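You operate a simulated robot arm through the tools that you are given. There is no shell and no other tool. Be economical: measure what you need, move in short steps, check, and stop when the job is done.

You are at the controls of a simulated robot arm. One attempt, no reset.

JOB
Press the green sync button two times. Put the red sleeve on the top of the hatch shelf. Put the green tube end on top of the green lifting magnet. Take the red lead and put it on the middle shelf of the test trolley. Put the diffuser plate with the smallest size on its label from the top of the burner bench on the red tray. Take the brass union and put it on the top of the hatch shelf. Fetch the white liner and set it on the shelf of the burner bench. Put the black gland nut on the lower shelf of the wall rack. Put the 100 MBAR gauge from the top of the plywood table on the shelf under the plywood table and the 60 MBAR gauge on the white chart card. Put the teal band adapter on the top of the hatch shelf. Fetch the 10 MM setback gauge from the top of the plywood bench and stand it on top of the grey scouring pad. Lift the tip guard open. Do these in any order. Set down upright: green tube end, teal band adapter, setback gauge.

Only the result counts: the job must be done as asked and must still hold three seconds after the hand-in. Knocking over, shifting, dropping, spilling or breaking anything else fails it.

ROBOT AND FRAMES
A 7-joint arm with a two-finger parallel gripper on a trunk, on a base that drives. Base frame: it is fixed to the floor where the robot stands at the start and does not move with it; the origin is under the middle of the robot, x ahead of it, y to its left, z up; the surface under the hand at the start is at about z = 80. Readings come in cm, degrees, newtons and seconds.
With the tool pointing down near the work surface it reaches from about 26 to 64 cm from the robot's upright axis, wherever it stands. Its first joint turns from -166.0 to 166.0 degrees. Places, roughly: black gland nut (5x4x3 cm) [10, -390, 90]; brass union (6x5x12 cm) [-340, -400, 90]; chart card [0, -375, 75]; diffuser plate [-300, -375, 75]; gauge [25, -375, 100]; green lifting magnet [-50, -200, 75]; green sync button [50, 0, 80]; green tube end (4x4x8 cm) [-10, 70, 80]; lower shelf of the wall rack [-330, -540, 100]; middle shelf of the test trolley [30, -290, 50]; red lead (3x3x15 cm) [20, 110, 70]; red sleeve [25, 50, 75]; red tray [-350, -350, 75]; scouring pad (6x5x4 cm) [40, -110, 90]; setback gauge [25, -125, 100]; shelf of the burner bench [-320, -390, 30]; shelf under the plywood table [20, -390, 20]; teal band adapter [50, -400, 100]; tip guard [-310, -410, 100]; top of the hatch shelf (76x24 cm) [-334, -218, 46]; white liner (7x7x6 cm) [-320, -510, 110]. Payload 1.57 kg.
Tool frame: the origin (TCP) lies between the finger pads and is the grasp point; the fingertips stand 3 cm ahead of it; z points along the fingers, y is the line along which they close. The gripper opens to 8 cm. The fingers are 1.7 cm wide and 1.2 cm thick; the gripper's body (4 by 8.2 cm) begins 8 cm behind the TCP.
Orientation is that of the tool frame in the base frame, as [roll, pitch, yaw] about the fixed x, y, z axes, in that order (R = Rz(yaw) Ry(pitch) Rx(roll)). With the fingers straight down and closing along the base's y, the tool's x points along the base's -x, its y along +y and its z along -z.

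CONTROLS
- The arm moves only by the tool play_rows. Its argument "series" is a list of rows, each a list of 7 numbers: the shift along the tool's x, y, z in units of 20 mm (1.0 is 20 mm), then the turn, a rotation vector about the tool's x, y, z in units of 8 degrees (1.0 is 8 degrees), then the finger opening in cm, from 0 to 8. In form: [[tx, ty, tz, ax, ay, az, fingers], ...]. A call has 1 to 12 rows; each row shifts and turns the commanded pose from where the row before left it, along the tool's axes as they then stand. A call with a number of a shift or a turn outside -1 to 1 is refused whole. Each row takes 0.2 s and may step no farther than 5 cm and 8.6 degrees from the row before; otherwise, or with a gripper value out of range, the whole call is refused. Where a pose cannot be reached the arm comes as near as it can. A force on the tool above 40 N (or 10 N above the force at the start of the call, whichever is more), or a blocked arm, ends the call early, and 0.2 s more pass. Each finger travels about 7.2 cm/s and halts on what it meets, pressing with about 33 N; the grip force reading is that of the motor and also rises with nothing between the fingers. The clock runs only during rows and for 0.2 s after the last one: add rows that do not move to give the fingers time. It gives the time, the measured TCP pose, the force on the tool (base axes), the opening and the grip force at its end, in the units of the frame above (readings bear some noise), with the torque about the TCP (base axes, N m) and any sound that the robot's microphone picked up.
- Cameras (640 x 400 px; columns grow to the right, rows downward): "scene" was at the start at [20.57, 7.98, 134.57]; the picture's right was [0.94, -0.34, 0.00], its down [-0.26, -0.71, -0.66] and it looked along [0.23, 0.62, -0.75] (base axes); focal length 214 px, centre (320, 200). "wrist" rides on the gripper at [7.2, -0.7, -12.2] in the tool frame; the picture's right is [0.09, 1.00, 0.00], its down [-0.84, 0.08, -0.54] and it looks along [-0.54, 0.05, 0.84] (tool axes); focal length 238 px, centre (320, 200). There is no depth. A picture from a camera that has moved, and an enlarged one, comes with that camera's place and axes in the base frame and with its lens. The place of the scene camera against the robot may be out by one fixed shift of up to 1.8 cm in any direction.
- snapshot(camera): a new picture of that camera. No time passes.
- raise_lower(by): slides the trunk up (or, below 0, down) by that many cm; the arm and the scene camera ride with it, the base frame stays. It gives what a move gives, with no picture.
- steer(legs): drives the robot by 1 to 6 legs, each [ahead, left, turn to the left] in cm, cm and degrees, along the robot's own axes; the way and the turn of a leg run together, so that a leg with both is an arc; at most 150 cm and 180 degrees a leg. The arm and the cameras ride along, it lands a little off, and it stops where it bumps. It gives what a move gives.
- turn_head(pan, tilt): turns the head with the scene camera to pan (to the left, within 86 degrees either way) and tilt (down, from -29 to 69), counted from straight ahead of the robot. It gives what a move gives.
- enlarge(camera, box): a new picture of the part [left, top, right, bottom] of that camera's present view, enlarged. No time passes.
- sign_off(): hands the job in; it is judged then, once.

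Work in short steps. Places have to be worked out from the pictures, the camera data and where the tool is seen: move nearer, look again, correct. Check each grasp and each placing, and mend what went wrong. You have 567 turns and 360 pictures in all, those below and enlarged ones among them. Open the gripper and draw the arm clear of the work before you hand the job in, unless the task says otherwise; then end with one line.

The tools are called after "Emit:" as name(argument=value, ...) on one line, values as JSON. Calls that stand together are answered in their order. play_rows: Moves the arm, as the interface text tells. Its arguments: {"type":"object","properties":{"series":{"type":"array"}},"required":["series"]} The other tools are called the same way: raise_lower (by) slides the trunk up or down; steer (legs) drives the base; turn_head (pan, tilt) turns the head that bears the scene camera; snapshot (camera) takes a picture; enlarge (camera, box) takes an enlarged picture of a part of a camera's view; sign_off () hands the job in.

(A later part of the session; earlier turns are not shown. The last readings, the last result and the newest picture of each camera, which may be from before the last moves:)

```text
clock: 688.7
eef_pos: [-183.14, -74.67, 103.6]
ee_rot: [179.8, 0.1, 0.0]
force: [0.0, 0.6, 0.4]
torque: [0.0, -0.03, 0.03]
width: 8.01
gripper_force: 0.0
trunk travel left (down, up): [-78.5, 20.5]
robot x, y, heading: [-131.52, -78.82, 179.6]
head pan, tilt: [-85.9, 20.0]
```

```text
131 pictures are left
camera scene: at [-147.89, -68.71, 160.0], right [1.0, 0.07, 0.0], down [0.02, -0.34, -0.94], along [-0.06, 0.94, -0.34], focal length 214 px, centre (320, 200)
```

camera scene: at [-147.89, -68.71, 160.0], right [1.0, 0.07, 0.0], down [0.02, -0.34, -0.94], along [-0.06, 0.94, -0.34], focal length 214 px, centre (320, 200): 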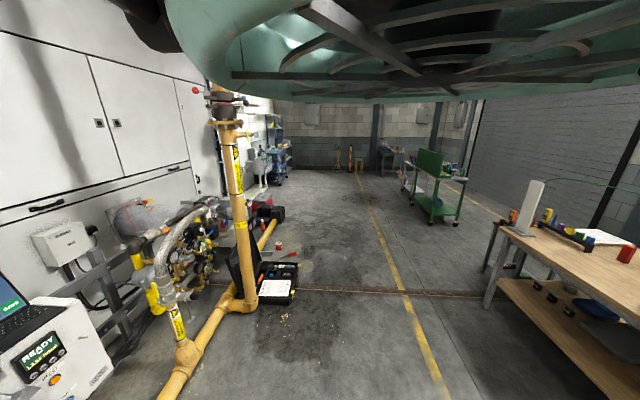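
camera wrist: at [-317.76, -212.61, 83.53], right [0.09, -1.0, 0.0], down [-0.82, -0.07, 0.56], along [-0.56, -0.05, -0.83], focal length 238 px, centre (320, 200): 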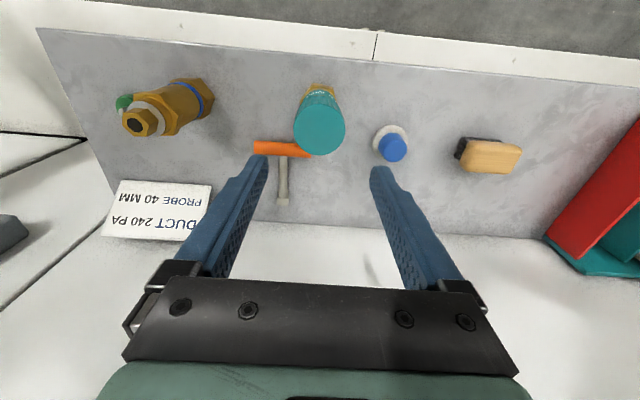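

The way north is clear. I continue to y≈185, then back eastward along the north end of the bench.

Emit:
steer(legs=[[0, -140, 0], [0, -125, 0]])

Emit:
steer(legs=[[0, 0, 90], [0, 0, 90]])

Emit:
turn_head(pan=-20, tilt=30)

Emit:
snapshot(camera="scene")

```text
clock: 701.5
eef_pos: [-183.62, 189.6, 103.76]
ee_rot: [179.7, 0.1, 0.2]
force: [-0.3, -1.1, -0.2]
torque: [0.05, 0.0, -0.02]
width: 8.0
gripper_force: 0.1
trunk travel left (down, up): [-78.5, 20.5]
robot x, y, heading: [-131.9, 185.99, -179.6]
head pan, tilt: [-85.9, 20.0]
```

```text
clock: 709.6
eef_pos: [-79.58, 182.55, 103.69]
ee_rot: [179.8, -0.1, -179.3]
force: [-0.1, 0.4, -0.2]
torque: [-0.01, 0.02, 0.0]
width: 8.0
gripper_force: 0.1
trunk travel left (down, up): [-78.5, 20.5]
robot x, y, heading: [-131.88, 185.97, 0.5]
head pan, tilt: [-85.9, 20.0]
```

```text
clock: 711.0
eef_pos: [-79.83, 182.48, 103.73]
ee_rot: [179.6, 0.0, -179.2]
force: [0.3, 0.8, -0.7]
torque: [-0.02, 0.02, 0.03]
width: 8.0
gripper_force: 0.0
trunk travel left (down, up): [-78.5, 20.5]
robot x, y, heading: [-131.68, 185.9, 0.5]
head pan, tilt: [-20.0, 30.0]
```

```text
130 pictures are left
camera scene: at [-105.3, 183.57, 158.39], right [-0.33, -0.94, 0.0], down [-0.47, 0.17, -0.87], along [0.82, -0.29, -0.5], focal length 214 px, centre (320, 200)
```

scene: 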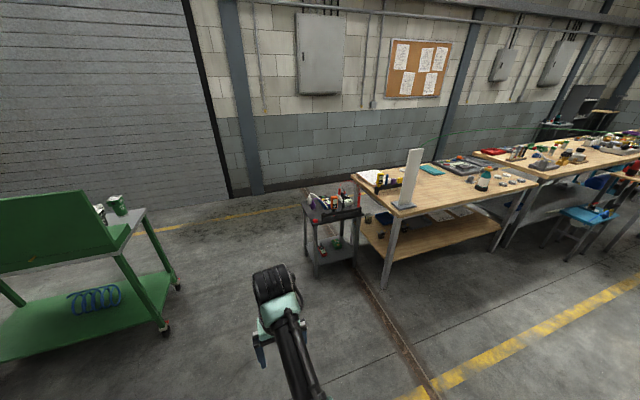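

I drive east along y≈186 to x≈108 and turn to face west.

Emit:
steer(legs=[[125, 0, 0], [113, 0, 0], [0, 0, -90], [0, 0, -90]])

Emit:
turn_head(pan=40, tilt=35)

Emit:
snapshot(camera="scene")

```text
clock: 730.3
eef_pos: [53.91, 191.19, 103.76]
ee_rot: [179.6, 0.0, -1.7]
force: [0.2, 0.3, 0.8]
torque: [-0.03, 0.01, 0.0]
width: 8.01
gripper_force: 0.1
trunk travel left (down, up): [-78.5, 20.5]
robot x, y, heading: [105.77, 185.88, 178.4]
head pan, tilt: [-20.0, 30.0]
```

```text
clock: 731.6
eef_pos: [53.82, 191.16, 103.66]
ee_rot: [179.7, 0.0, -1.6]
force: [0.2, 0.1, -0.5]
torque: [0.0, -0.01, 0.02]
width: 7.99
gripper_force: 0.0
trunk travel left (down, up): [-78.5, 20.5]
robot x, y, heading: [105.49, 185.97, 178.2]
head pan, tilt: [40.0, 35.0]
```

```text
129 pictures are left
camera scene: at [82.52, 181.54, 157.61], right [-0.62, 0.79, 0.0], down [0.45, 0.35, -0.82], along [-0.64, -0.51, -0.57], focal length 214 px, centre (320, 200)
```

scene: 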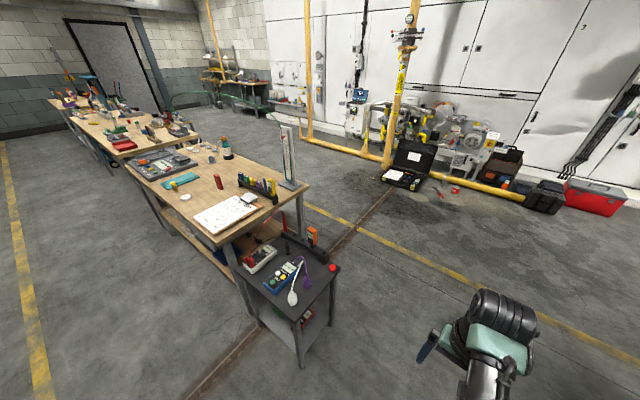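

I enlarge the meter cart and bench end.

Emit:
enlarge(camera="scene", box=[190, 160, 350, 310])

Emit:
enlarge(camera="scene", box=[235, 220, 345, 290])

```text
2.67 times, centred on (270, 235) of scene
camera zoom: at [82.52, 181.54, 157.61], right [-0.62, 0.79, 0.0], down [0.45, 0.35, -0.82], along [-0.64, -0.51, -0.57], focal length 572 px, centre (453, 107)
```

zoom: 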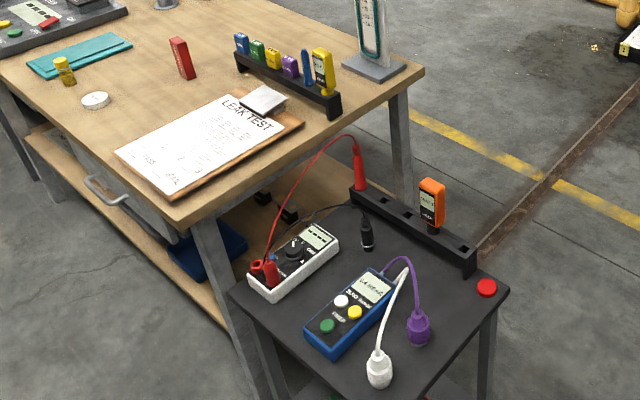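

```text
5.71 times, centred on (290, 255) of scene
camera zoom: at [82.52, 181.54, 157.61], right [-0.62, 0.79, 0.0], down [0.45, 0.35, -0.82], along [-0.64, -0.51, -0.57], focal length 1226 px, centre (491, -114)
```

zoom: 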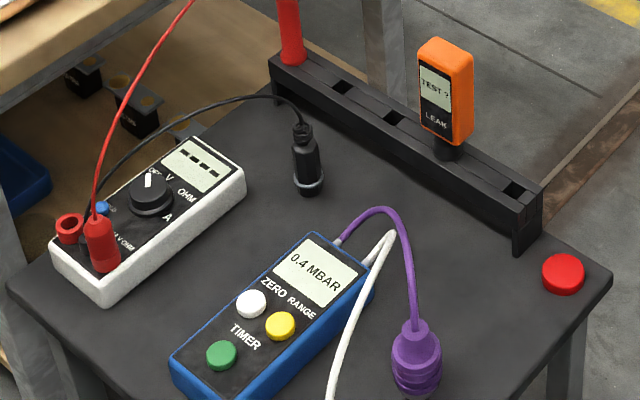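

The red lead is the red probe standing in the rack slot on the cart; the red sleeve stands on the bench near [27.5, 53]. I go for the sleeve: square up, drive south and in.

Emit:
steer(legs=[[0, 0, 1.6], [0, 131, 0], [20, 0, 0]])

Emit:
snapshot(camera="wrist")

```text
clock: 739.7
eef_pos: [33.06, 60.69, 103.68]
ee_rot: [179.8, 0.0, -0.4]
force: [-1.2, 0.5, -0.8]
torque: [-0.01, 0.0, 0.02]
width: 8.01
gripper_force: 0.1
trunk travel left (down, up): [-78.5, 20.5]
robot x, y, heading: [85.22, 56.52, 179.7]
head pan, tilt: [40.0, 35.0]
```

```text
126 pictures are left
camera wrist: at [40.3, 61.47, 115.73], right [0.09, -1.0, 0.01], down [-0.84, -0.07, 0.54], along [-0.54, -0.05, -0.84], focal length 238 px, centre (320, 200)
```

wrist: 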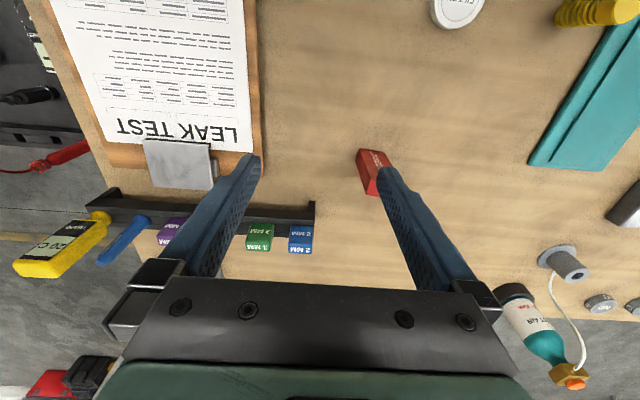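

Emit:
enlarge(camera="wrist", box=[320, 130, 416, 210])

```text
5.00 times, centred on (368, 170) of wrist
camera zoom: at [40.3, 61.47, 115.73], right [0.09, -1.0, 0.01], down [-0.84, -0.07, 0.54], along [-0.54, -0.05, -0.84], focal length 1192 px, centre (80, 350)
```

zoom: 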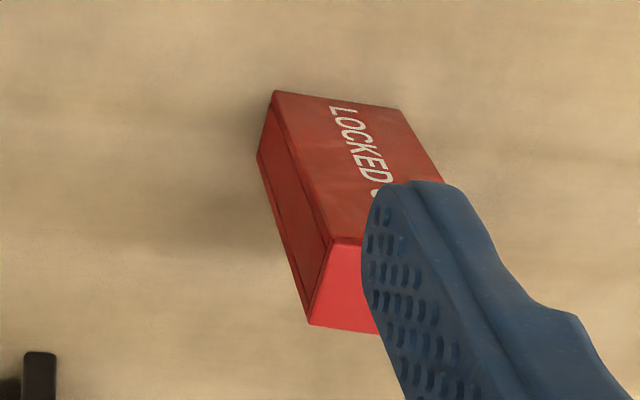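

The sleeve is a 2.5×4.1×10 cm block centred at [26.2, 52], z 80–90. I drive 7 ahead, shift over it and lower the trunk a bit.

Emit:
steer(legs=[[6.8, 0, 0]])

Emit:
play_rows(series=[[0, 0.86, 0, 0, 0, 0, 8], [0, 0.86, 0, 0, 0, 0, 8], [0, 0.86, 0, 0, 0, 0, 8], [0, 0.86, 0, 0, 0, 0, 8], [0, 0.86, 0, 0, 0, 0, 8]])

Emit:
raise_lower(by=-6)

Emit:
snapshot(camera="wrist")

```text
clock: 740.7
eef_pos: [26.37, 60.76, 103.62]
ee_rot: [179.7, -0.2, -0.3]
force: [-0.6, 0.2, 1.9]
torque: [0.02, 0.01, 0.04]
width: 8.0
gripper_force: 0.1
trunk travel left (down, up): [-78.5, 20.5]
robot x, y, heading: [78.19, 56.9, 179.5]
head pan, tilt: [40.0, 35.0]
```

```text
clock: 741.9
eef_pos: [26.39, 52.01, 103.78]
ee_rot: [179.7, 0.0, -0.4]
force: [0.1, 0.5, 0.0]
torque: [-0.07, 0.0, 0.0]
width: 8.01
gripper_force: 0.0
trunk travel left (down, up): [-78.5, 20.5]
robot x, y, heading: [78.27, 56.54, 179.4]
head pan, tilt: [40.0, 35.0]
```

```text
clock: 742.9
eef_pos: [26.42, 52.15, 97.78]
ee_rot: [179.7, 0.0, -0.3]
force: [-0.5, 0.2, 0.0]
torque: [-0.01, 0.0, -0.03]
width: 7.98
gripper_force: 0.0
trunk travel left (down, up): [-72.5, 26.5]
robot x, y, heading: [78.58, 56.31, 179.4]
head pan, tilt: [40.0, 35.0]
```

```text
124 pictures are left
camera wrist: at [33.58, 52.93, 109.84], right [0.09, -1.0, 0.01], down [-0.84, -0.07, 0.54], along [-0.54, -0.05, -0.84], focal length 238 px, centre (320, 200)
```

wrist: 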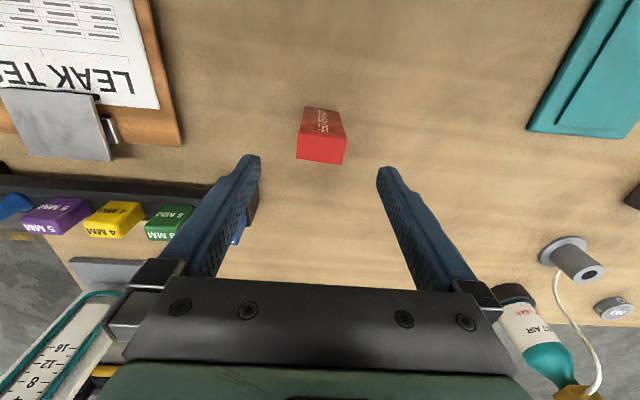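

Aligned. Descend to z 86 and close.

Emit:
play_rows(series=[[0.1, 0, 1, 0, 0, 0, 8], [0, 0, 1, 0, 0, 0, 8], [0, 0, 1, 0, 0, 0, 8], [0, 0, 1, 0, 0, 0, 8], [0, 0, 1, 0, 0, 0, 8], [0, 0, 0.9, 0, 0, 0, 8]])

Emit:
play_rows(series=[[0, 0, 0, 0, 0, 0, 6], [0, 0, 0, 0, 0, 0, 4], [0, 0, 0, 0, 0, 0, 2], [0, 0, 0, 0, 0, 0, 0], [0, 0, 0, 0, 0, 0, 0]])

Emit:
play_rows(series=[[0, 0, -0.8, 0, 0, 0, 0], [0, 0, -0.9, 0, 0, 0, 0], [0, 0, -0.9, 0, 0, 0, 0], [0, 0, -0.9, 0, 0, 0, 0]])

Emit:
snapshot(camera="wrist")

```text
clock: 744.3
eef_pos: [26.59, 52.07, 85.93]
ee_rot: [179.7, 0.0, -0.3]
force: [0.4, 0.1, -0.7]
torque: [0.03, 0.05, -0.04]
width: 7.97
gripper_force: 0.1
trunk travel left (down, up): [-72.5, 26.5]
robot x, y, heading: [78.23, 56.75, 179.5]
head pan, tilt: [40.0, 35.0]
```

```text
clock: 745.5
eef_pos: [26.63, 52.11, 86.07]
ee_rot: [179.8, -0.1, -0.3]
force: [0.1, 0.2, 0.8]
torque: [0.02, -0.03, 0.0]
width: 4.27
gripper_force: 32.9
trunk travel left (down, up): [-72.5, 26.5]
robot x, y, heading: [78.42, 56.53, 179.5]
head pan, tilt: [40.0, 35.0]
```

```text
clock: 746.5
eef_pos: [26.74, 52.2, 93.08]
ee_rot: [179.7, 0.0, -0.4]
force: [-0.3, -0.1, -0.6]
torque: [0.01, 0.0, 0.0]
width: 4.23
gripper_force: 33.2
trunk travel left (down, up): [-72.5, 26.5]
robot x, y, heading: [78.28, 56.28, 179.6]
head pan, tilt: [40.0, 35.0]
```

```text
123 pictures are left
camera wrist: at [33.78, 52.93, 105.13], right [0.09, -1.0, 0.0], down [-0.84, -0.07, 0.54], along [-0.54, -0.05, -0.84], focal length 238 px, centre (320, 200)
```

wrist: 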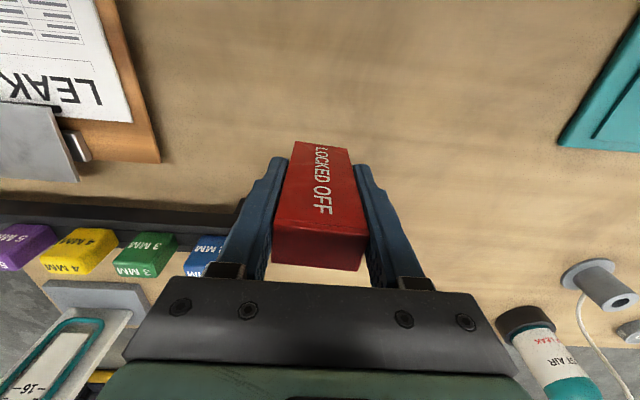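

Red sleeve held. I raise, back out and drive the north route to the hatch shelf.

Emit:
raise_lower(by=14)

Emit:
steer(legs=[[-28, 0, 0], [0, -131, 0], [120, 0, 0], [118, 0, 0]])

Emit:
steer(legs=[[0, 135, 0], [0, 135, 0], [0, 142, 0]])

Emit:
turn_head(pan=10, tilt=40)

Emit:
snapshot(camera="scene")

```text
clock: 748.1
eef_pos: [26.66, 52.11, 107.01]
ee_rot: [179.7, 0.0, -0.3]
force: [-0.4, 0.0, -0.4]
torque: [-0.01, -0.01, -0.01]
width: 4.23
gripper_force: 32.7
trunk travel left (down, up): [-86.5, 12.5]
robot x, y, heading: [78.12, 56.52, 179.3]
head pan, tilt: [40.0, 35.0]
```

```text
clock: 767.3
eef_pos: [-177.38, 181.43, 107.1]
ee_rot: [179.7, 0.1, 0.6]
force: [0.3, 0.2, -0.4]
torque: [0.0, 0.01, -0.03]
width: 4.18
gripper_force: 32.8
trunk travel left (down, up): [-86.5, 12.5]
robot x, y, heading: [-125.78, 186.32, -179.8]
head pan, tilt: [40.0, 35.0]
```

```text
clock: 787.0
eef_pos: [-181.98, -228.08, 107.14]
ee_rot: [179.8, 0.0, -1.1]
force: [-0.8, -0.4, 0.2]
torque: [0.04, -0.02, -0.02]
width: 4.16
gripper_force: 33.4
trunk travel left (down, up): [-86.5, 12.5]
robot x, y, heading: [-130.34, -224.91, 178.8]
head pan, tilt: [40.0, 35.0]
```

```text
clock: 788.0
eef_pos: [-181.92, -228.23, 107.1]
ee_rot: [179.7, 0.0, -1.2]
force: [-0.2, 0.1, -0.9]
torque: [-0.03, -0.03, -0.04]
width: 4.18
gripper_force: 33.2
trunk travel left (down, up): [-86.5, 12.5]
robot x, y, heading: [-130.6, -224.46, 178.7]
head pan, tilt: [10.0, 40.0]
```

```text
122 pictures are left
camera scene: at [-154.75, -224.86, 164.86], right [-0.15, 0.99, 0.0], down [0.64, 0.1, -0.77], along [-0.76, -0.12, -0.64], focal length 214 px, centre (320, 200)
```

scene: 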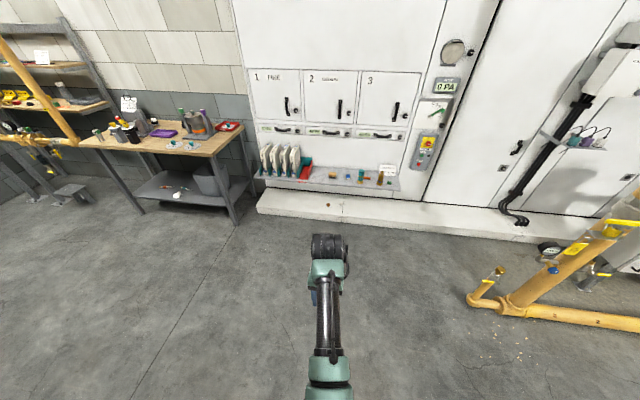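

I'll set the sleeve at about [-324, -231]. Square up, approach, and lower in stages.

Emit:
steer(legs=[[0, 0, 1.2], [118, 3, 0]])

Emit:
raise_lower(by=-35)

Emit:
snapshot(camera="wrist")

```text
clock: 794.3
eef_pos: [-299.78, -232.42, 107.09]
ee_rot: [179.7, -0.1, 0.3]
force: [0.7, -0.2, -0.5]
torque: [-0.02, 0.02, -0.02]
width: 4.19
gripper_force: 32.8
trunk travel left (down, up): [-86.5, 12.5]
robot x, y, heading: [-248.1, -227.78, -180.0]
head pan, tilt: [10.0, 40.0]
```

```text
clock: 797.7
eef_pos: [-299.69, -232.48, 72.12]
ee_rot: [179.7, 0.0, 0.3]
force: [0.4, 1.0, 0.0]
torque: [-0.01, -0.01, -0.02]
width: 4.15
gripper_force: 33.0
trunk travel left (down, up): [-51.5, 47.5]
robot x, y, heading: [-248.23, -227.47, -179.8]
head pan, tilt: [10.0, 40.0]
```

```text
121 pictures are left
camera wrist: at [-292.57, -231.62, 84.11], right [0.1, -1.0, 0.01], down [-0.84, -0.08, 0.54], along [-0.54, -0.06, -0.84], focal length 238 px, centre (320, 200)
```

wrist: 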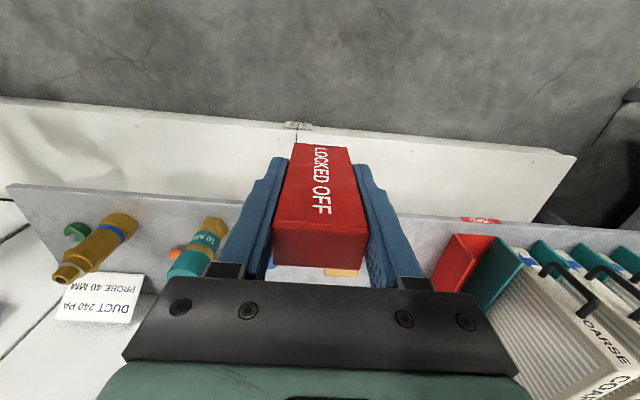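

Emit:
steer(legs=[[24, -0.8, 0]])

Emit:
raise_lower(by=-14)

Emit:
snapshot(camera="wrist")

```text
clock: 799.5
eef_pos: [-323.67, -231.77, 72.01]
ee_rot: [179.8, 0.0, 0.3]
force: [-0.5, 0.1, -1.0]
torque: [0.04, 0.0, 0.02]
width: 4.18
gripper_force: 33.0
trunk travel left (down, up): [-51.5, 47.5]
robot x, y, heading: [-272.33, -226.75, -180.0]
head pan, tilt: [10.0, 40.0]
```

```text
clock: 801.2
eef_pos: [-323.62, -231.67, 58.08]
ee_rot: [179.7, 0.0, 0.3]
force: [0.1, 0.9, -1.6]
torque: [-0.03, -0.02, 0.0]
width: 4.18
gripper_force: 33.4
trunk travel left (down, up): [-37.5, 61.5]
robot x, y, heading: [-272.1, -226.88, -179.9]
head pan, tilt: [10.0, 40.0]
```

```text
120 pictures are left
camera wrist: at [-316.57, -230.9, 70.11], right [0.1, -1.0, 0.01], down [-0.84, -0.08, 0.54], along [-0.54, -0.06, -0.84], focal length 238 px, centre (320, 200)
```

wrist: 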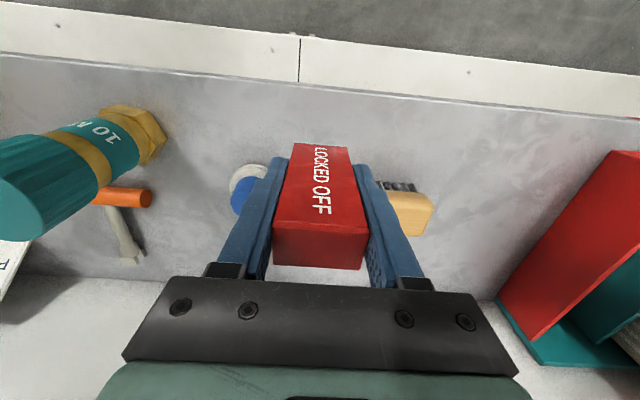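

Clear. Lower 4.5 then feel down and release.

Emit:
raise_lower(by=-4.5)

Emit:
play_rows(series=[[0, 0, 0.25, 0, 0, 0, 0], [0, 0, 0.2, 0, 0, 0, 0], [0, 0, 0.15, 0, 0, 0, 0]])

Emit:
play_rows(series=[[0, 0, 0.15, 0, 0, 0, 0], [0, 0, 0.15, 0, 0, 0, 0]])

```text
clock: 802.0
eef_pos: [-323.75, -231.74, 53.57]
ee_rot: [179.8, 0.1, 0.3]
force: [0.0, 0.5, -1.5]
torque: [0.01, 0.0, -0.01]
width: 4.19
gripper_force: 32.9
trunk travel left (down, up): [-33.0, 66.0]
robot x, y, heading: [-272.11, -226.7, -179.6]
head pan, tilt: [10.0, 40.0]
```

```text
clock: 802.8
eef_pos: [-323.65, -231.69, 52.41]
ee_rot: [179.7, 0.0, 0.3]
force: [0.1, 0.4, -0.9]
torque: [0.0, 0.0, 0.02]
width: 4.15
gripper_force: 33.0
trunk travel left (down, up): [-33.0, 66.0]
robot x, y, heading: [-272.23, -226.86, -179.9]
head pan, tilt: [10.0, 40.0]
```

```text
clock: 803.4
eef_pos: [-323.77, -231.78, 51.89]
ee_rot: [179.6, 0.1, 0.4]
force: [5.2, 0.7, 12.6]
torque: [0.22, -0.29, -0.09]
width: 4.15
gripper_force: 33.2
trunk travel left (down, up): [-33.0, 66.0]
robot x, y, heading: [-271.98, -226.97, -180.0]
head pan, tilt: [10.0, 40.0]
```

Emit:
play_rows(series=[[0, 0, 0, 0, 0, 0, 5], [0, 0, 0, 0, 0, 0, 6], [0, 0, 0, 0, 0, 0, 6]])

Emit:
raise_lower(by=18)

Emit:
snapshot(camera="wrist")

```text
clock: 804.2
eef_pos: [-323.65, -231.74, 51.83]
ee_rot: [179.6, 0.0, 0.3]
force: [0.2, 0.7, 0.1]
torque: [-0.02, 0.02, 0.0]
width: 5.98
gripper_force: 0.1
trunk travel left (down, up): [-33.0, 66.0]
robot x, y, heading: [-271.7, -226.62, -179.7]
head pan, tilt: [10.0, 40.0]
```

```text
clock: 806.2
eef_pos: [-323.63, -231.82, 69.91]
ee_rot: [179.7, 0.0, 0.3]
force: [-1.0, -0.3, -0.4]
torque: [-0.01, 0.0, 0.02]
width: 6.0
gripper_force: 0.0
trunk travel left (down, up): [-51.0, 48.0]
robot x, y, heading: [-271.97, -226.62, -180.0]
head pan, tilt: [10.0, 40.0]
```

```text
119 pictures are left
camera wrist: at [-316.55, -230.89, 81.8], right [0.1, -1.0, 0.01], down [-0.84, -0.08, 0.54], along [-0.54, -0.06, -0.84], focal length 238 px, centre (320, 200)
```

wrist: 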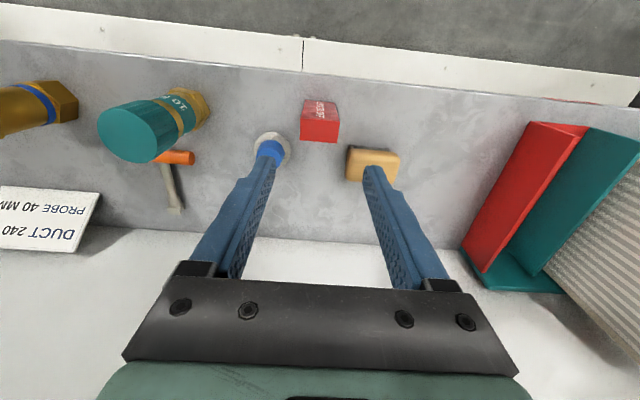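

The sleeve stands on the hatch shelf. Remaining: setback gauge and red lead. I return by the north route to the east side.

Emit:
raise_lower(by=34)

Emit:
steer(legs=[[-142, 0, 0], [0, -135, 0], [0, -135, 0], [0, -142, 0]])

Emit:
steer(legs=[[0, 0, 90], [0, 0, 90], [120, 0, 0], [118, 0, 0], [0, 0, -90], [0, 0, -90]])

```text
clock: 809.6
eef_pos: [-323.61, -231.72, 103.7]
ee_rot: [179.8, 0.0, 0.3]
force: [-0.6, -0.6, -0.9]
torque: [0.01, 0.02, 0.02]
width: 5.98
gripper_force: 0.0
trunk travel left (down, up): [-85.0, 14.0]
robot x, y, heading: [-272.15, -226.66, -179.9]
head pan, tilt: [10.0, 40.0]
```

```text
clock: 836.0
eef_pos: [-187.81, 179.15, 103.79]
ee_rot: [179.6, 0.1, 2.1]
force: [-0.4, 0.7, 0.4]
torque: [0.0, 0.02, 0.01]
width: 6.0
gripper_force: 0.0
trunk travel left (down, up): [-85.0, 14.0]
robot x, y, heading: [-136.57, 185.72, -178.1]
head pan, tilt: [10.0, 40.0]
```

```text
clock: 863.0
eef_pos: [48.58, 185.93, 103.78]
ee_rot: [179.7, 0.0, 0.6]
force: [0.0, 0.9, 0.0]
torque: [-0.03, 0.0, 0.0]
width: 6.0
gripper_force: 0.0
trunk travel left (down, up): [-85.0, 14.0]
robot x, y, heading: [100.26, 190.68, -179.8]
head pan, tilt: [10.0, 40.0]
```

Now south along the east side to the plywood bench.

Emit:
steer(legs=[[-12, 0, 0], [0, 150, 0], [0, 145, 0]])

Emit:
turn_head(pan=0, tilt=40)

Emit:
snapshot(camera="scene")

```text
clock: 878.0
eef_pos: [64.79, -109.16, 103.82]
ee_rot: [179.7, 0.0, 1.3]
force: [-0.3, -0.4, 0.9]
torque: [0.02, 0.02, -0.04]
width: 5.99
gripper_force: 0.0
trunk travel left (down, up): [-85.0, 14.0]
robot x, y, heading: [115.88, -103.48, -178.5]
head pan, tilt: [10.0, 40.0]
```

```text
clock: 878.7
eef_pos: [64.79, -109.09, 103.77]
ee_rot: [179.7, -0.1, 1.3]
force: [-0.2, 0.4, 0.4]
torque: [-0.01, 0.02, -0.02]
width: 6.01
gripper_force: 0.0
trunk travel left (down, up): [-85.0, 14.0]
robot x, y, heading: [116.36, -103.38, -179.0]
head pan, tilt: [0.0, 40.0]
```

```text
118 pictures are left
camera scene: at [91.68, -103.25, 163.36], right [-0.02, 1.0, 0.0], down [0.64, 0.01, -0.77], along [-0.77, -0.02, -0.64], focal length 214 px, centre (320, 200)
```

scene: 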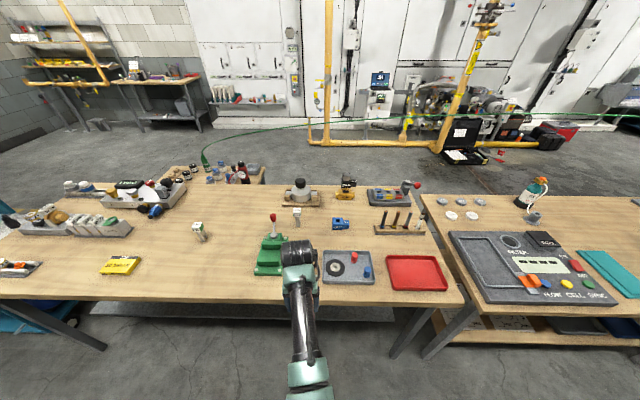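

I enlarge the bench's middle for the gauges and pads.

Emit:
enlarge(camera="scene", box=[170, 170, 410, 300])

Emit:
enlarge(camera="scene", box=[180, 205, 220, 245])

Emit:
enlarge(camera="scene", box=[280, 195, 320, 235])

```text
2.67 times, centred on (290, 235) of scene
camera zoom: at [91.68, -103.25, 163.36], right [-0.02, 1.0, 0.0], down [0.64, 0.01, -0.77], along [-0.77, -0.02, -0.64], focal length 572 px, centre (400, 107)
```

zoom: 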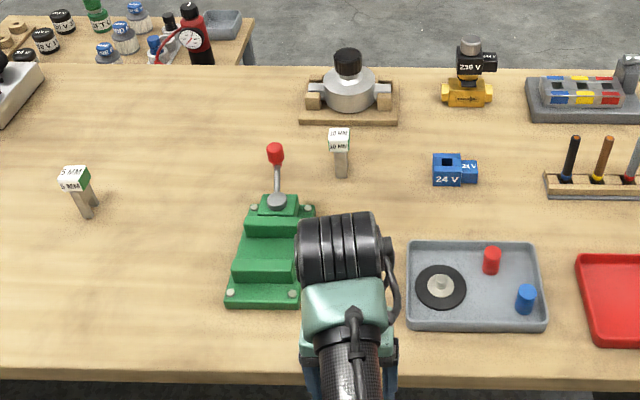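

```text
10.00 times, centred on (200, 225) of scene
camera zoom: at [91.68, -103.25, 163.36], right [-0.02, 1.0, 0.0], down [0.64, 0.01, -0.77], along [-0.77, -0.02, -0.64], focal length 2145 px, centre (1520, -50)
```

zoom: 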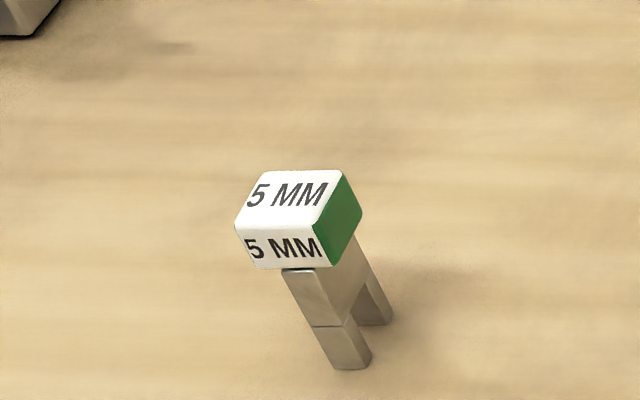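

```text
10.00 times, centred on (300, 215) of scene
camera zoom: at [91.68, -103.25, 163.36], right [-0.02, 1.0, 0.0], down [0.64, 0.01, -0.77], along [-0.77, -0.02, -0.64], focal length 2145 px, centre (520, 50)
```

zoom: 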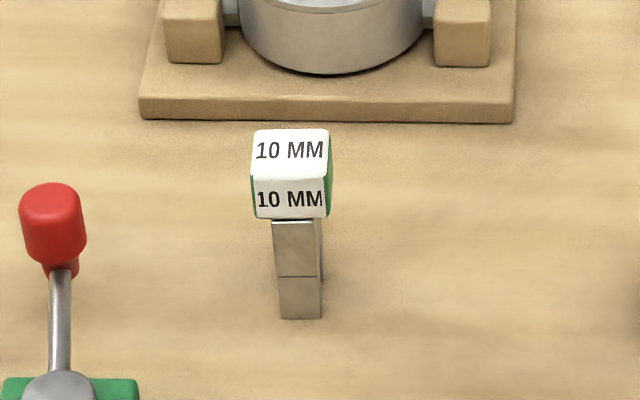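

The 10 MM gauge is at about [16, -116]. The pad must be hidden by the arm; I use the wrist camera.

Emit:
steer(legs=[[18, 0, -1]])

Emit:
snapshot(camera="wrist")

Emit:
snapshot(camera="scene")

```text
clock: 880.2
eef_pos: [46.9, -108.49, 103.73]
ee_rot: [179.7, 0.0, 0.4]
force: [0.2, 1.0, 0.5]
torque: [0.0, -0.02, 0.03]
width: 5.99
gripper_force: 0.1
trunk travel left (down, up): [-85.0, 14.0]
robot x, y, heading: [98.56, -103.53, -179.9]
head pan, tilt: [0.0, 40.0]
```

```text
114 pictures are left
camera wrist: at [54.07, -107.59, 115.81], right [0.1, -1.0, 0.01], down [-0.84, -0.08, 0.54], along [-0.54, -0.06, -0.84], focal length 238 px, centre (320, 200)
```

wrist: 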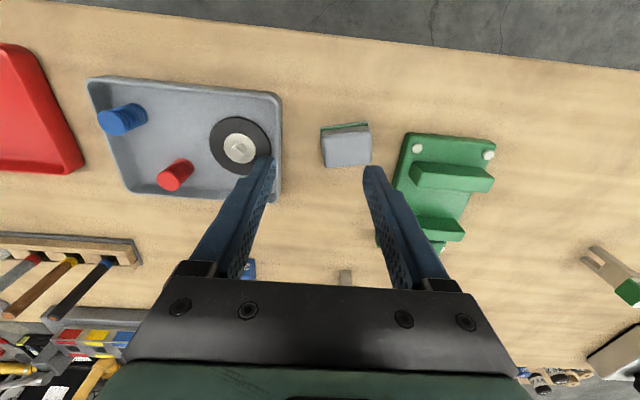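

```text
113 pictures are left
camera scene: at [73.93, -102.99, 163.36], right [0.0, 1.0, 0.0], down [0.64, 0.0, -0.77], along [-0.77, 0.0, -0.64], focal length 214 px, centre (320, 200)
```

scene: 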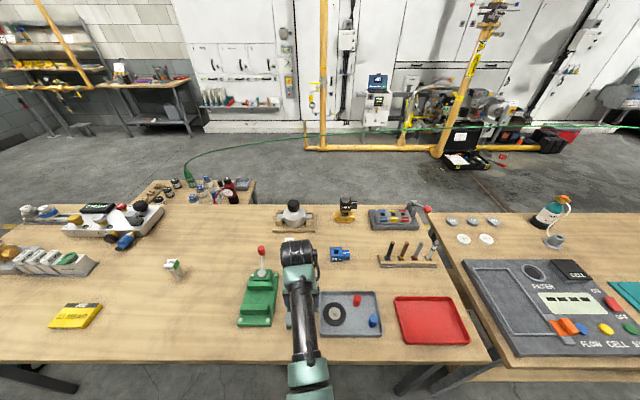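

Pad at [42.5, -112.6]. Gauge at about [16, -116]. I drive 25 ahead and 6 left and look at the gauge.

Emit:
steer(legs=[[24.5, 6, 0]])

Emit:
snapshot(camera="wrist")

```text
clock: 882.1
eef_pos: [22.59, -114.43, 103.69]
ee_rot: [179.7, 0.0, 0.4]
force: [0.7, -0.5, -0.4]
torque: [0.02, 0.01, -0.01]
width: 5.99
gripper_force: 0.0
trunk travel left (down, up): [-85.0, 14.0]
robot x, y, heading: [74.12, -109.59, -179.8]
head pan, tilt: [0.0, 40.0]
```

```text
112 pictures are left
camera wrist: at [29.69, -113.63, 115.82], right [0.1, -1.0, 0.01], down [-0.84, -0.08, 0.54], along [-0.54, -0.06, -0.84], focal length 238 px, centre (320, 200)
```

wrist: 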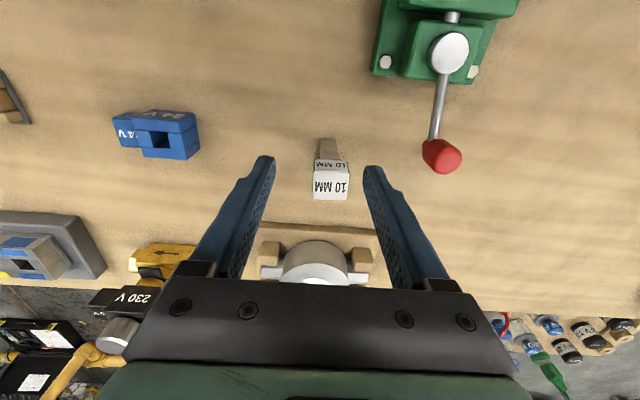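

Gauge head at [16.7, -116.3], top z≈92.5. I centre over it and lower with the trunk.

Emit:
play_rows(series=[[-0.75, 0.24, 0, 0, 0, 0, 6], [-0.75, 0.24, 0, 0, 0, 0, 6], [-0.75, 0.24, 0, 0, 0, 0, 6], [-0.7, 0.23, 0, 0, 0, 0, 6]])

Emit:
raise_lower(by=-6)

Emit:
snapshot(camera="wrist")

```text
clock: 883.1
eef_pos: [16.59, -116.41, 103.82]
ee_rot: [179.7, 0.0, 0.4]
force: [0.6, 0.1, -0.1]
torque: [0.02, 0.01, -0.05]
width: 6.0
gripper_force: 0.1
trunk travel left (down, up): [-85.0, 14.0]
robot x, y, heading: [74.01, -109.63, -179.8]
head pan, tilt: [0.0, 40.0]
```

```text
clock: 884.1
eef_pos: [16.65, -116.34, 97.75]
ee_rot: [179.7, 0.0, 0.3]
force: [0.6, -0.9, -0.3]
torque: [0.01, 0.04, 0.01]
width: 6.02
gripper_force: 0.1
trunk travel left (down, up): [-79.0, 20.0]
robot x, y, heading: [74.43, -109.66, -179.8]
head pan, tilt: [0.0, 40.0]
```

```text
111 pictures are left
camera wrist: at [23.77, -115.53, 109.84], right [0.1, -1.0, 0.01], down [-0.84, -0.08, 0.54], along [-0.54, -0.06, -0.84], focal length 238 px, centre (320, 200)
```

wrist: 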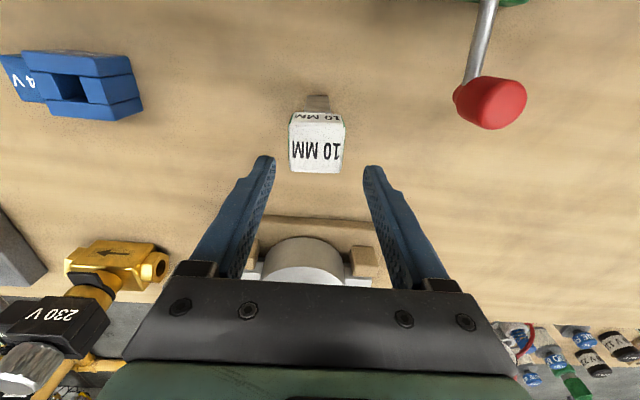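

I shift to x 18 and lower the trunk 4, then check.

Emit:
play_rows(series=[[0.6, -0.2, 0, 0, 0, 0, 6]])

Emit:
raise_lower(by=-4)

Emit:
snapshot(camera="wrist")

```text
clock: 884.5
eef_pos: [17.91, -116.05, 97.8]
ee_rot: [179.8, 0.0, 0.3]
force: [-0.4, 0.4, 0.8]
torque: [-0.03, -0.02, 0.03]
width: 6.01
gripper_force: 0.2
trunk travel left (down, up): [-79.0, 20.0]
robot x, y, heading: [74.06, -109.7, -180.1]
head pan, tilt: [0.0, 40.0]
```

```text
clock: 885.3
eef_pos: [17.76, -115.8, 93.76]
ee_rot: [179.8, -0.1, 0.4]
force: [-0.1, -0.5, -0.8]
torque: [0.02, 0.03, 0.0]
width: 6.01
gripper_force: 0.0
trunk travel left (down, up): [-75.0, 24.0]
robot x, y, heading: [74.04, -109.49, -179.9]
head pan, tilt: [0.0, 40.0]
```

```text
110 pictures are left
camera wrist: at [24.98, -115.13, 105.82], right [0.1, -1.0, 0.01], down [-0.84, -0.08, 0.54], along [-0.54, -0.06, -0.84], focal length 238 px, centre (320, 200)
```

wrist: 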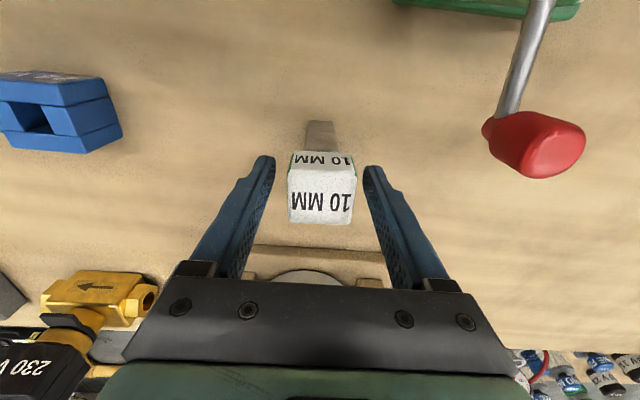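

Head is centred, top z≈94. Lower 1.8 and close.

Emit:
play_rows(series=[[0, 0, 0.45, 0, 0, 0, 6], [0, 0, 0.45, 0, 0, 0, 6], [0, 0, 0, 0, 0, 0, 4], [0, 0, 0, 0, 0, 0, 2], [0, 0, 0, 0, 0, 0, 0], [0, 0, 0, 0, 0, 0, 0]])

Emit:
play_rows(series=[[0, 0, -0.6, 0, 0, 0, 0], [0, 0, -0.8, 0, 0, 0, 0], [0, 0, -0.8, 0, 0, 0, 0], [0, 0, -0.8, 0, 0, 0, 0]])

Emit:
snapshot(camera="wrist")

```text
clock: 886.7
eef_pos: [17.9, -116.03, 91.99]
ee_rot: [179.7, -0.1, 0.3]
force: [-0.7, -0.7, -0.5]
torque: [-0.02, 0.01, 0.02]
width: 3.52
gripper_force: 32.5
trunk travel left (down, up): [-75.0, 24.0]
robot x, y, heading: [74.08, -109.32, -179.9]
head pan, tilt: [0.0, 40.0]
```

```text
clock: 887.7
eef_pos: [17.81, -116.02, 98.1]
ee_rot: [179.7, 0.1, 0.3]
force: [0.5, 0.0, -0.5]
torque: [-0.02, 0.02, -0.02]
width: 3.53
gripper_force: 32.8
trunk travel left (down, up): [-75.0, 24.0]
robot x, y, heading: [73.94, -109.87, -179.9]
head pan, tilt: [0.0, 40.0]
```

```text
109 pictures are left
camera wrist: at [24.96, -115.19, 110.02], right [0.1, -1.0, 0.0], down [-0.84, -0.08, 0.54], along [-0.54, -0.06, -0.84], focal length 238 px, centre (320, 200)
```

wrist: 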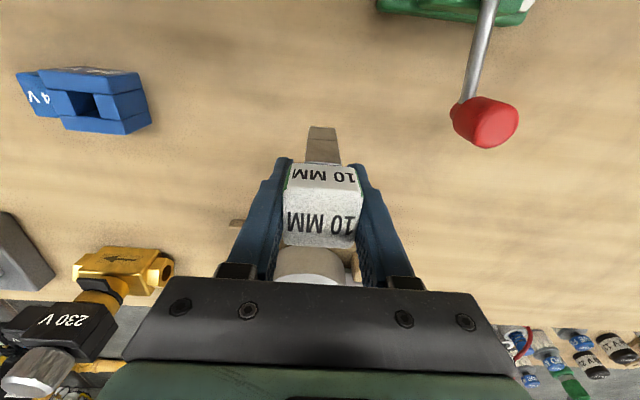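

Held. I raise 6, shift +y 3.4 away from the green press, and drive back 24.5 to the pad.

Emit:
raise_lower(by=6)

Emit:
play_rows(series=[[0, -0.85, 0, 0, 0, 0, 0], [0, -0.85, 0, 0, 0, 0, 0]])

Emit:
steer(legs=[[-24.5, 0, 0]])

Emit:
snapshot(camera="wrist")

Emit:
turn_head(pan=-30, tilt=60)

Emit:
snapshot(camera="scene")

```text
clock: 888.7
eef_pos: [17.84, -116.16, 103.91]
ee_rot: [179.7, 0.0, 0.3]
force: [-0.1, 0.6, -1.0]
torque: [-0.03, -0.01, 0.01]
width: 3.53
gripper_force: 33.4
trunk travel left (down, up): [-81.0, 18.0]
robot x, y, heading: [73.84, -109.86, -179.8]
head pan, tilt: [0.0, 40.0]
```

```text
clock: 889.3
eef_pos: [17.79, -112.58, 103.96]
ee_rot: [179.7, 0.0, 0.3]
force: [0.3, 0.0, -2.2]
torque: [0.04, 0.0, 0.01]
width: 3.52
gripper_force: 32.9
trunk travel left (down, up): [-81.0, 18.0]
robot x, y, heading: [73.91, -109.86, -179.9]
head pan, tilt: [0.0, 40.0]
```

```text
clock: 891.1
eef_pos: [42.09, -112.5, 103.95]
ee_rot: [179.7, -0.1, 0.2]
force: [-0.3, 0.2, -2.5]
torque: [-0.02, 0.0, -0.02]
width: 3.52
gripper_force: 32.6
trunk travel left (down, up): [-81.0, 18.0]
robot x, y, heading: [98.31, -109.51, -180.1]
head pan, tilt: [0.0, 40.0]
```

```text
108 pictures are left
camera wrist: at [49.1, -111.68, 115.97], right [0.1, -1.0, 0.01], down [-0.84, -0.08, 0.54], along [-0.54, -0.06, -0.84], focal length 238 px, centre (320, 200)
```

wrist: 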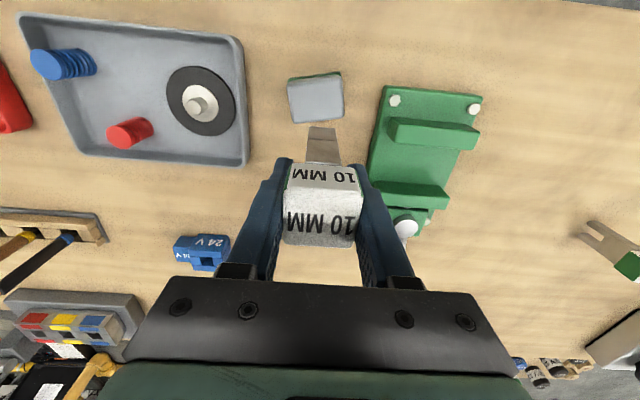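

```text
clock: 892.0
eef_pos: [41.88, -112.5, 103.79]
ee_rot: [179.7, 0.0, 0.2]
force: [0.7, -0.5, -1.6]
torque: [0.02, -0.01, -0.01]
width: 3.53
gripper_force: 32.7
trunk travel left (down, up): [-81.0, 18.0]
robot x, y, heading: [98.33, -109.46, -180.2]
head pan, tilt: [-30.0, 60.0]
```

```text
107 pictures are left
camera scene: at [76.48, -105.63, 156.68], right [0.5, 0.87, 0.0], down [0.75, -0.43, -0.5], along [-0.43, 0.25, -0.87], focal length 214 px, centre (320, 200)
```

scene: 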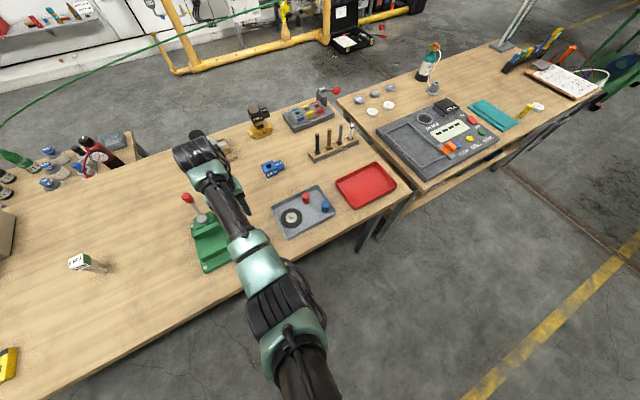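

Pad top centre ≈ [43.8, -112.05], z≈86–88. I shift +1.8 in x, +0.4 in y, and check with a zoom.

Emit:
play_rows(series=[[0.45, -0.11, 0, 0, 0, 0, 0], [0.45, -0.11, 0, 0, 0, 0, 0]])

Emit:
enlarge(camera="wrist", box=[240, 60, 400, 260])

```text
clock: 892.6
eef_pos: [43.8, -112.1, 103.92]
ee_rot: [179.7, 0.1, 0.2]
force: [0.4, -0.4, -0.5]
torque: [0.0, -0.01, -0.01]
width: 3.54
gripper_force: 33.1
trunk travel left (down, up): [-81.0, 18.0]
robot x, y, heading: [98.49, -109.55, -180.0]
head pan, tilt: [-30.0, 60.0]
```

```text
2.00 times, centred on (320, 160) of wrist
camera zoom: at [50.97, -111.2, 115.94], right [0.1, -1.0, 0.01], down [-0.84, -0.08, 0.54], along [-0.54, -0.06, -0.84], focal length 477 px, centre (320, 280)
```

zoom: 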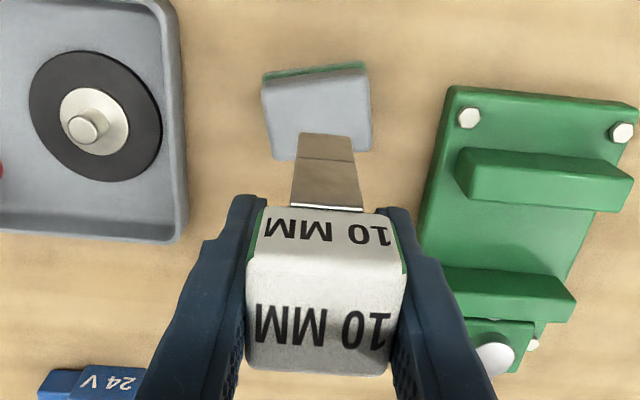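

Gauge legs centre is 0.4 west of the pad centre; I correct, lower 5.5 with the trunk and look.

Emit:
play_rows(series=[[0.22, -0.05, 0, 0, 0, 0, 0]])

Emit:
raise_lower(by=-5.5)

Emit:
enlarge(camera="wrist", box=[240, 60, 400, 260])

```text
clock: 893.0
eef_pos: [44.28, -111.88, 104.01]
ee_rot: [179.8, 0.0, 0.2]
force: [-0.5, -0.2, -1.0]
torque: [0.01, 0.0, 0.02]
width: 3.53
gripper_force: 32.8
trunk travel left (down, up): [-81.0, 18.0]
robot x, y, heading: [97.88, -109.75, -179.7]
head pan, tilt: [-30.0, 60.0]
```

```text
clock: 894.0
eef_pos: [44.34, -111.97, 98.43]
ee_rot: [179.7, 0.0, 0.3]
force: [0.1, -0.5, -2.0]
torque: [0.01, 0.01, 0.0]
width: 3.52
gripper_force: 33.1
trunk travel left (down, up): [-75.5, 23.5]
robot x, y, heading: [97.88, -109.66, -180.0]
head pan, tilt: [-30.0, 60.0]
```

```text
2.00 times, centred on (320, 160) of wrist
camera zoom: at [51.39, -111.13, 110.47], right [0.1, -1.0, 0.01], down [-0.84, -0.08, 0.54], along [-0.54, -0.06, -0.84], focal length 477 px, centre (320, 280)
```

zoom: 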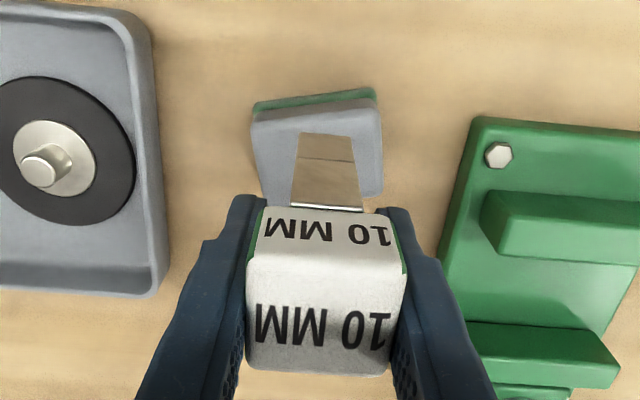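

Well centred; nudge +y 0.2 and feel down.

Emit:
play_rows(series=[[0, -0.12, 0.2, 0, 0, 0, 0], [0, 0, 0.2, 0, 0, 0, 0], [0, 0, 0.2, 0, 0, 0, 0]])

Emit:
play_rows(series=[[0, 0, 0.15, 0, 0, 0, 0], [0, 0, 0.15, 0, 0, 0, 0], [0, 0, 0.15, 0, 0, 0, 0]])

Emit:
play_rows(series=[[0, 0, 0.15, 0, 0, 0, 0], [0, 0, 0.15, 0, 0, 0, 0]])

Emit:
enlarge(camera="wrist", box=[240, 60, 400, 260])

```text
clock: 894.8
eef_pos: [44.23, -111.74, 97.23]
ee_rot: [179.7, -0.1, 0.2]
force: [-0.4, -0.9, -1.8]
torque: [-0.01, 0.0, -0.01]
width: 3.53
gripper_force: 32.8
trunk travel left (down, up): [-75.5, 23.5]
robot x, y, heading: [98.78, -109.38, -180.0]
head pan, tilt: [-30.0, 60.0]
```

```text
clock: 895.6
eef_pos: [44.22, -111.74, 96.23]
ee_rot: [179.7, -0.1, 0.1]
force: [-0.4, -0.4, -1.1]
torque: [-0.01, 0.04, -0.01]
width: 3.5
gripper_force: 33.3
trunk travel left (down, up): [-75.5, 23.5]
robot x, y, heading: [98.3, -109.28, -179.7]
head pan, tilt: [-30.0, 60.0]
```

```text
clock: 896.2
eef_pos: [44.32, -111.72, 95.79]
ee_rot: [179.6, 0.0, 0.3]
force: [-0.3, 0.0, -0.1]
torque: [0.06, -0.02, 0.01]
width: 3.52
gripper_force: 32.5
trunk travel left (down, up): [-75.5, 23.5]
robot x, y, heading: [98.38, -109.48, -180.0]
head pan, tilt: [-30.0, 60.0]
```

```text
2.00 times, centred on (320, 160) of wrist
camera zoom: at [51.37, -110.89, 107.79], right [0.1, -1.0, 0.0], down [-0.84, -0.08, 0.54], along [-0.54, -0.06, -0.84], focal length 477 px, centre (320, 280)
```

zoom: 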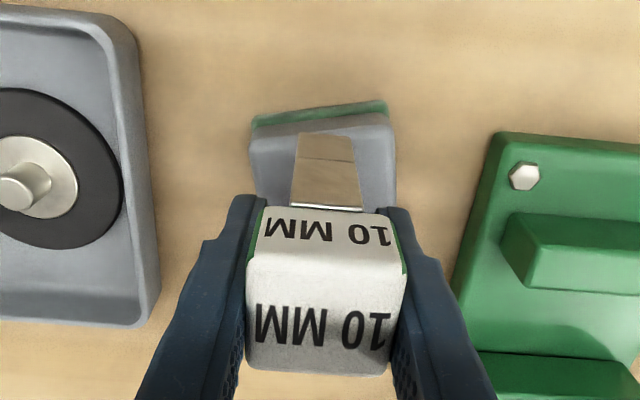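

Contact is beginning at 95.8. One more small step to confirm.

Emit:
play_rows(series=[[0, 0, 0.1, 0, 0, 0, 0], [0, 0, 0.1, 0, 0, 0, 0]])

```text
clock: 896.8
eef_pos: [44.23, -111.76, 95.76]
ee_rot: [179.7, 0.3, 0.1]
force: [3.1, 0.5, 23.6]
torque: [0.09, -0.47, 0.0]
width: 3.54
gripper_force: 33.2
trunk travel left (down, up): [-75.5, 23.5]
robot x, y, heading: [98.36, -109.43, -180.1]
head pan, tilt: [-30.0, 60.0]
```

Firm contact. Ease and release.

Emit:
play_rows(series=[[0, 0, -0.1, 0, 0, 0, 0], [0, 0, 0, 0, 0, 0, 4.2], [0, 0, 0, 0, 0, 0, 5], [0, 0, 0, 0, 0, 0, 6], [0, 0, 0, 0, 0, 0, 6]])

Emit:
enlarge(camera="wrist", box=[240, 60, 400, 260])

```text
clock: 898.0
eef_pos: [44.26, -111.83, 95.58]
ee_rot: [179.7, 0.0, 0.3]
force: [-0.3, 0.1, 0.3]
torque: [0.02, 0.01, 0.04]
width: 5.97
gripper_force: 0.0
trunk travel left (down, up): [-75.5, 23.5]
robot x, y, heading: [98.51, -109.5, -180.1]
head pan, tilt: [-30.0, 60.0]
```

```text
2.00 times, centred on (320, 160) of wrist
camera zoom: at [51.4, -110.91, 107.56], right [0.1, -1.0, 0.01], down [-0.84, -0.08, 0.54], along [-0.54, -0.06, -0.84], focal length 477 px, centre (320, 280)
```

zoom: 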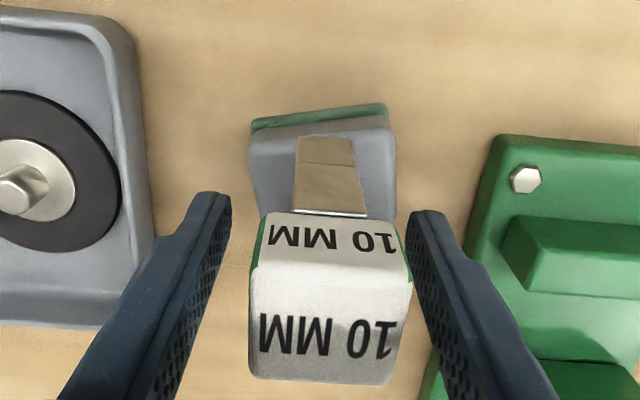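

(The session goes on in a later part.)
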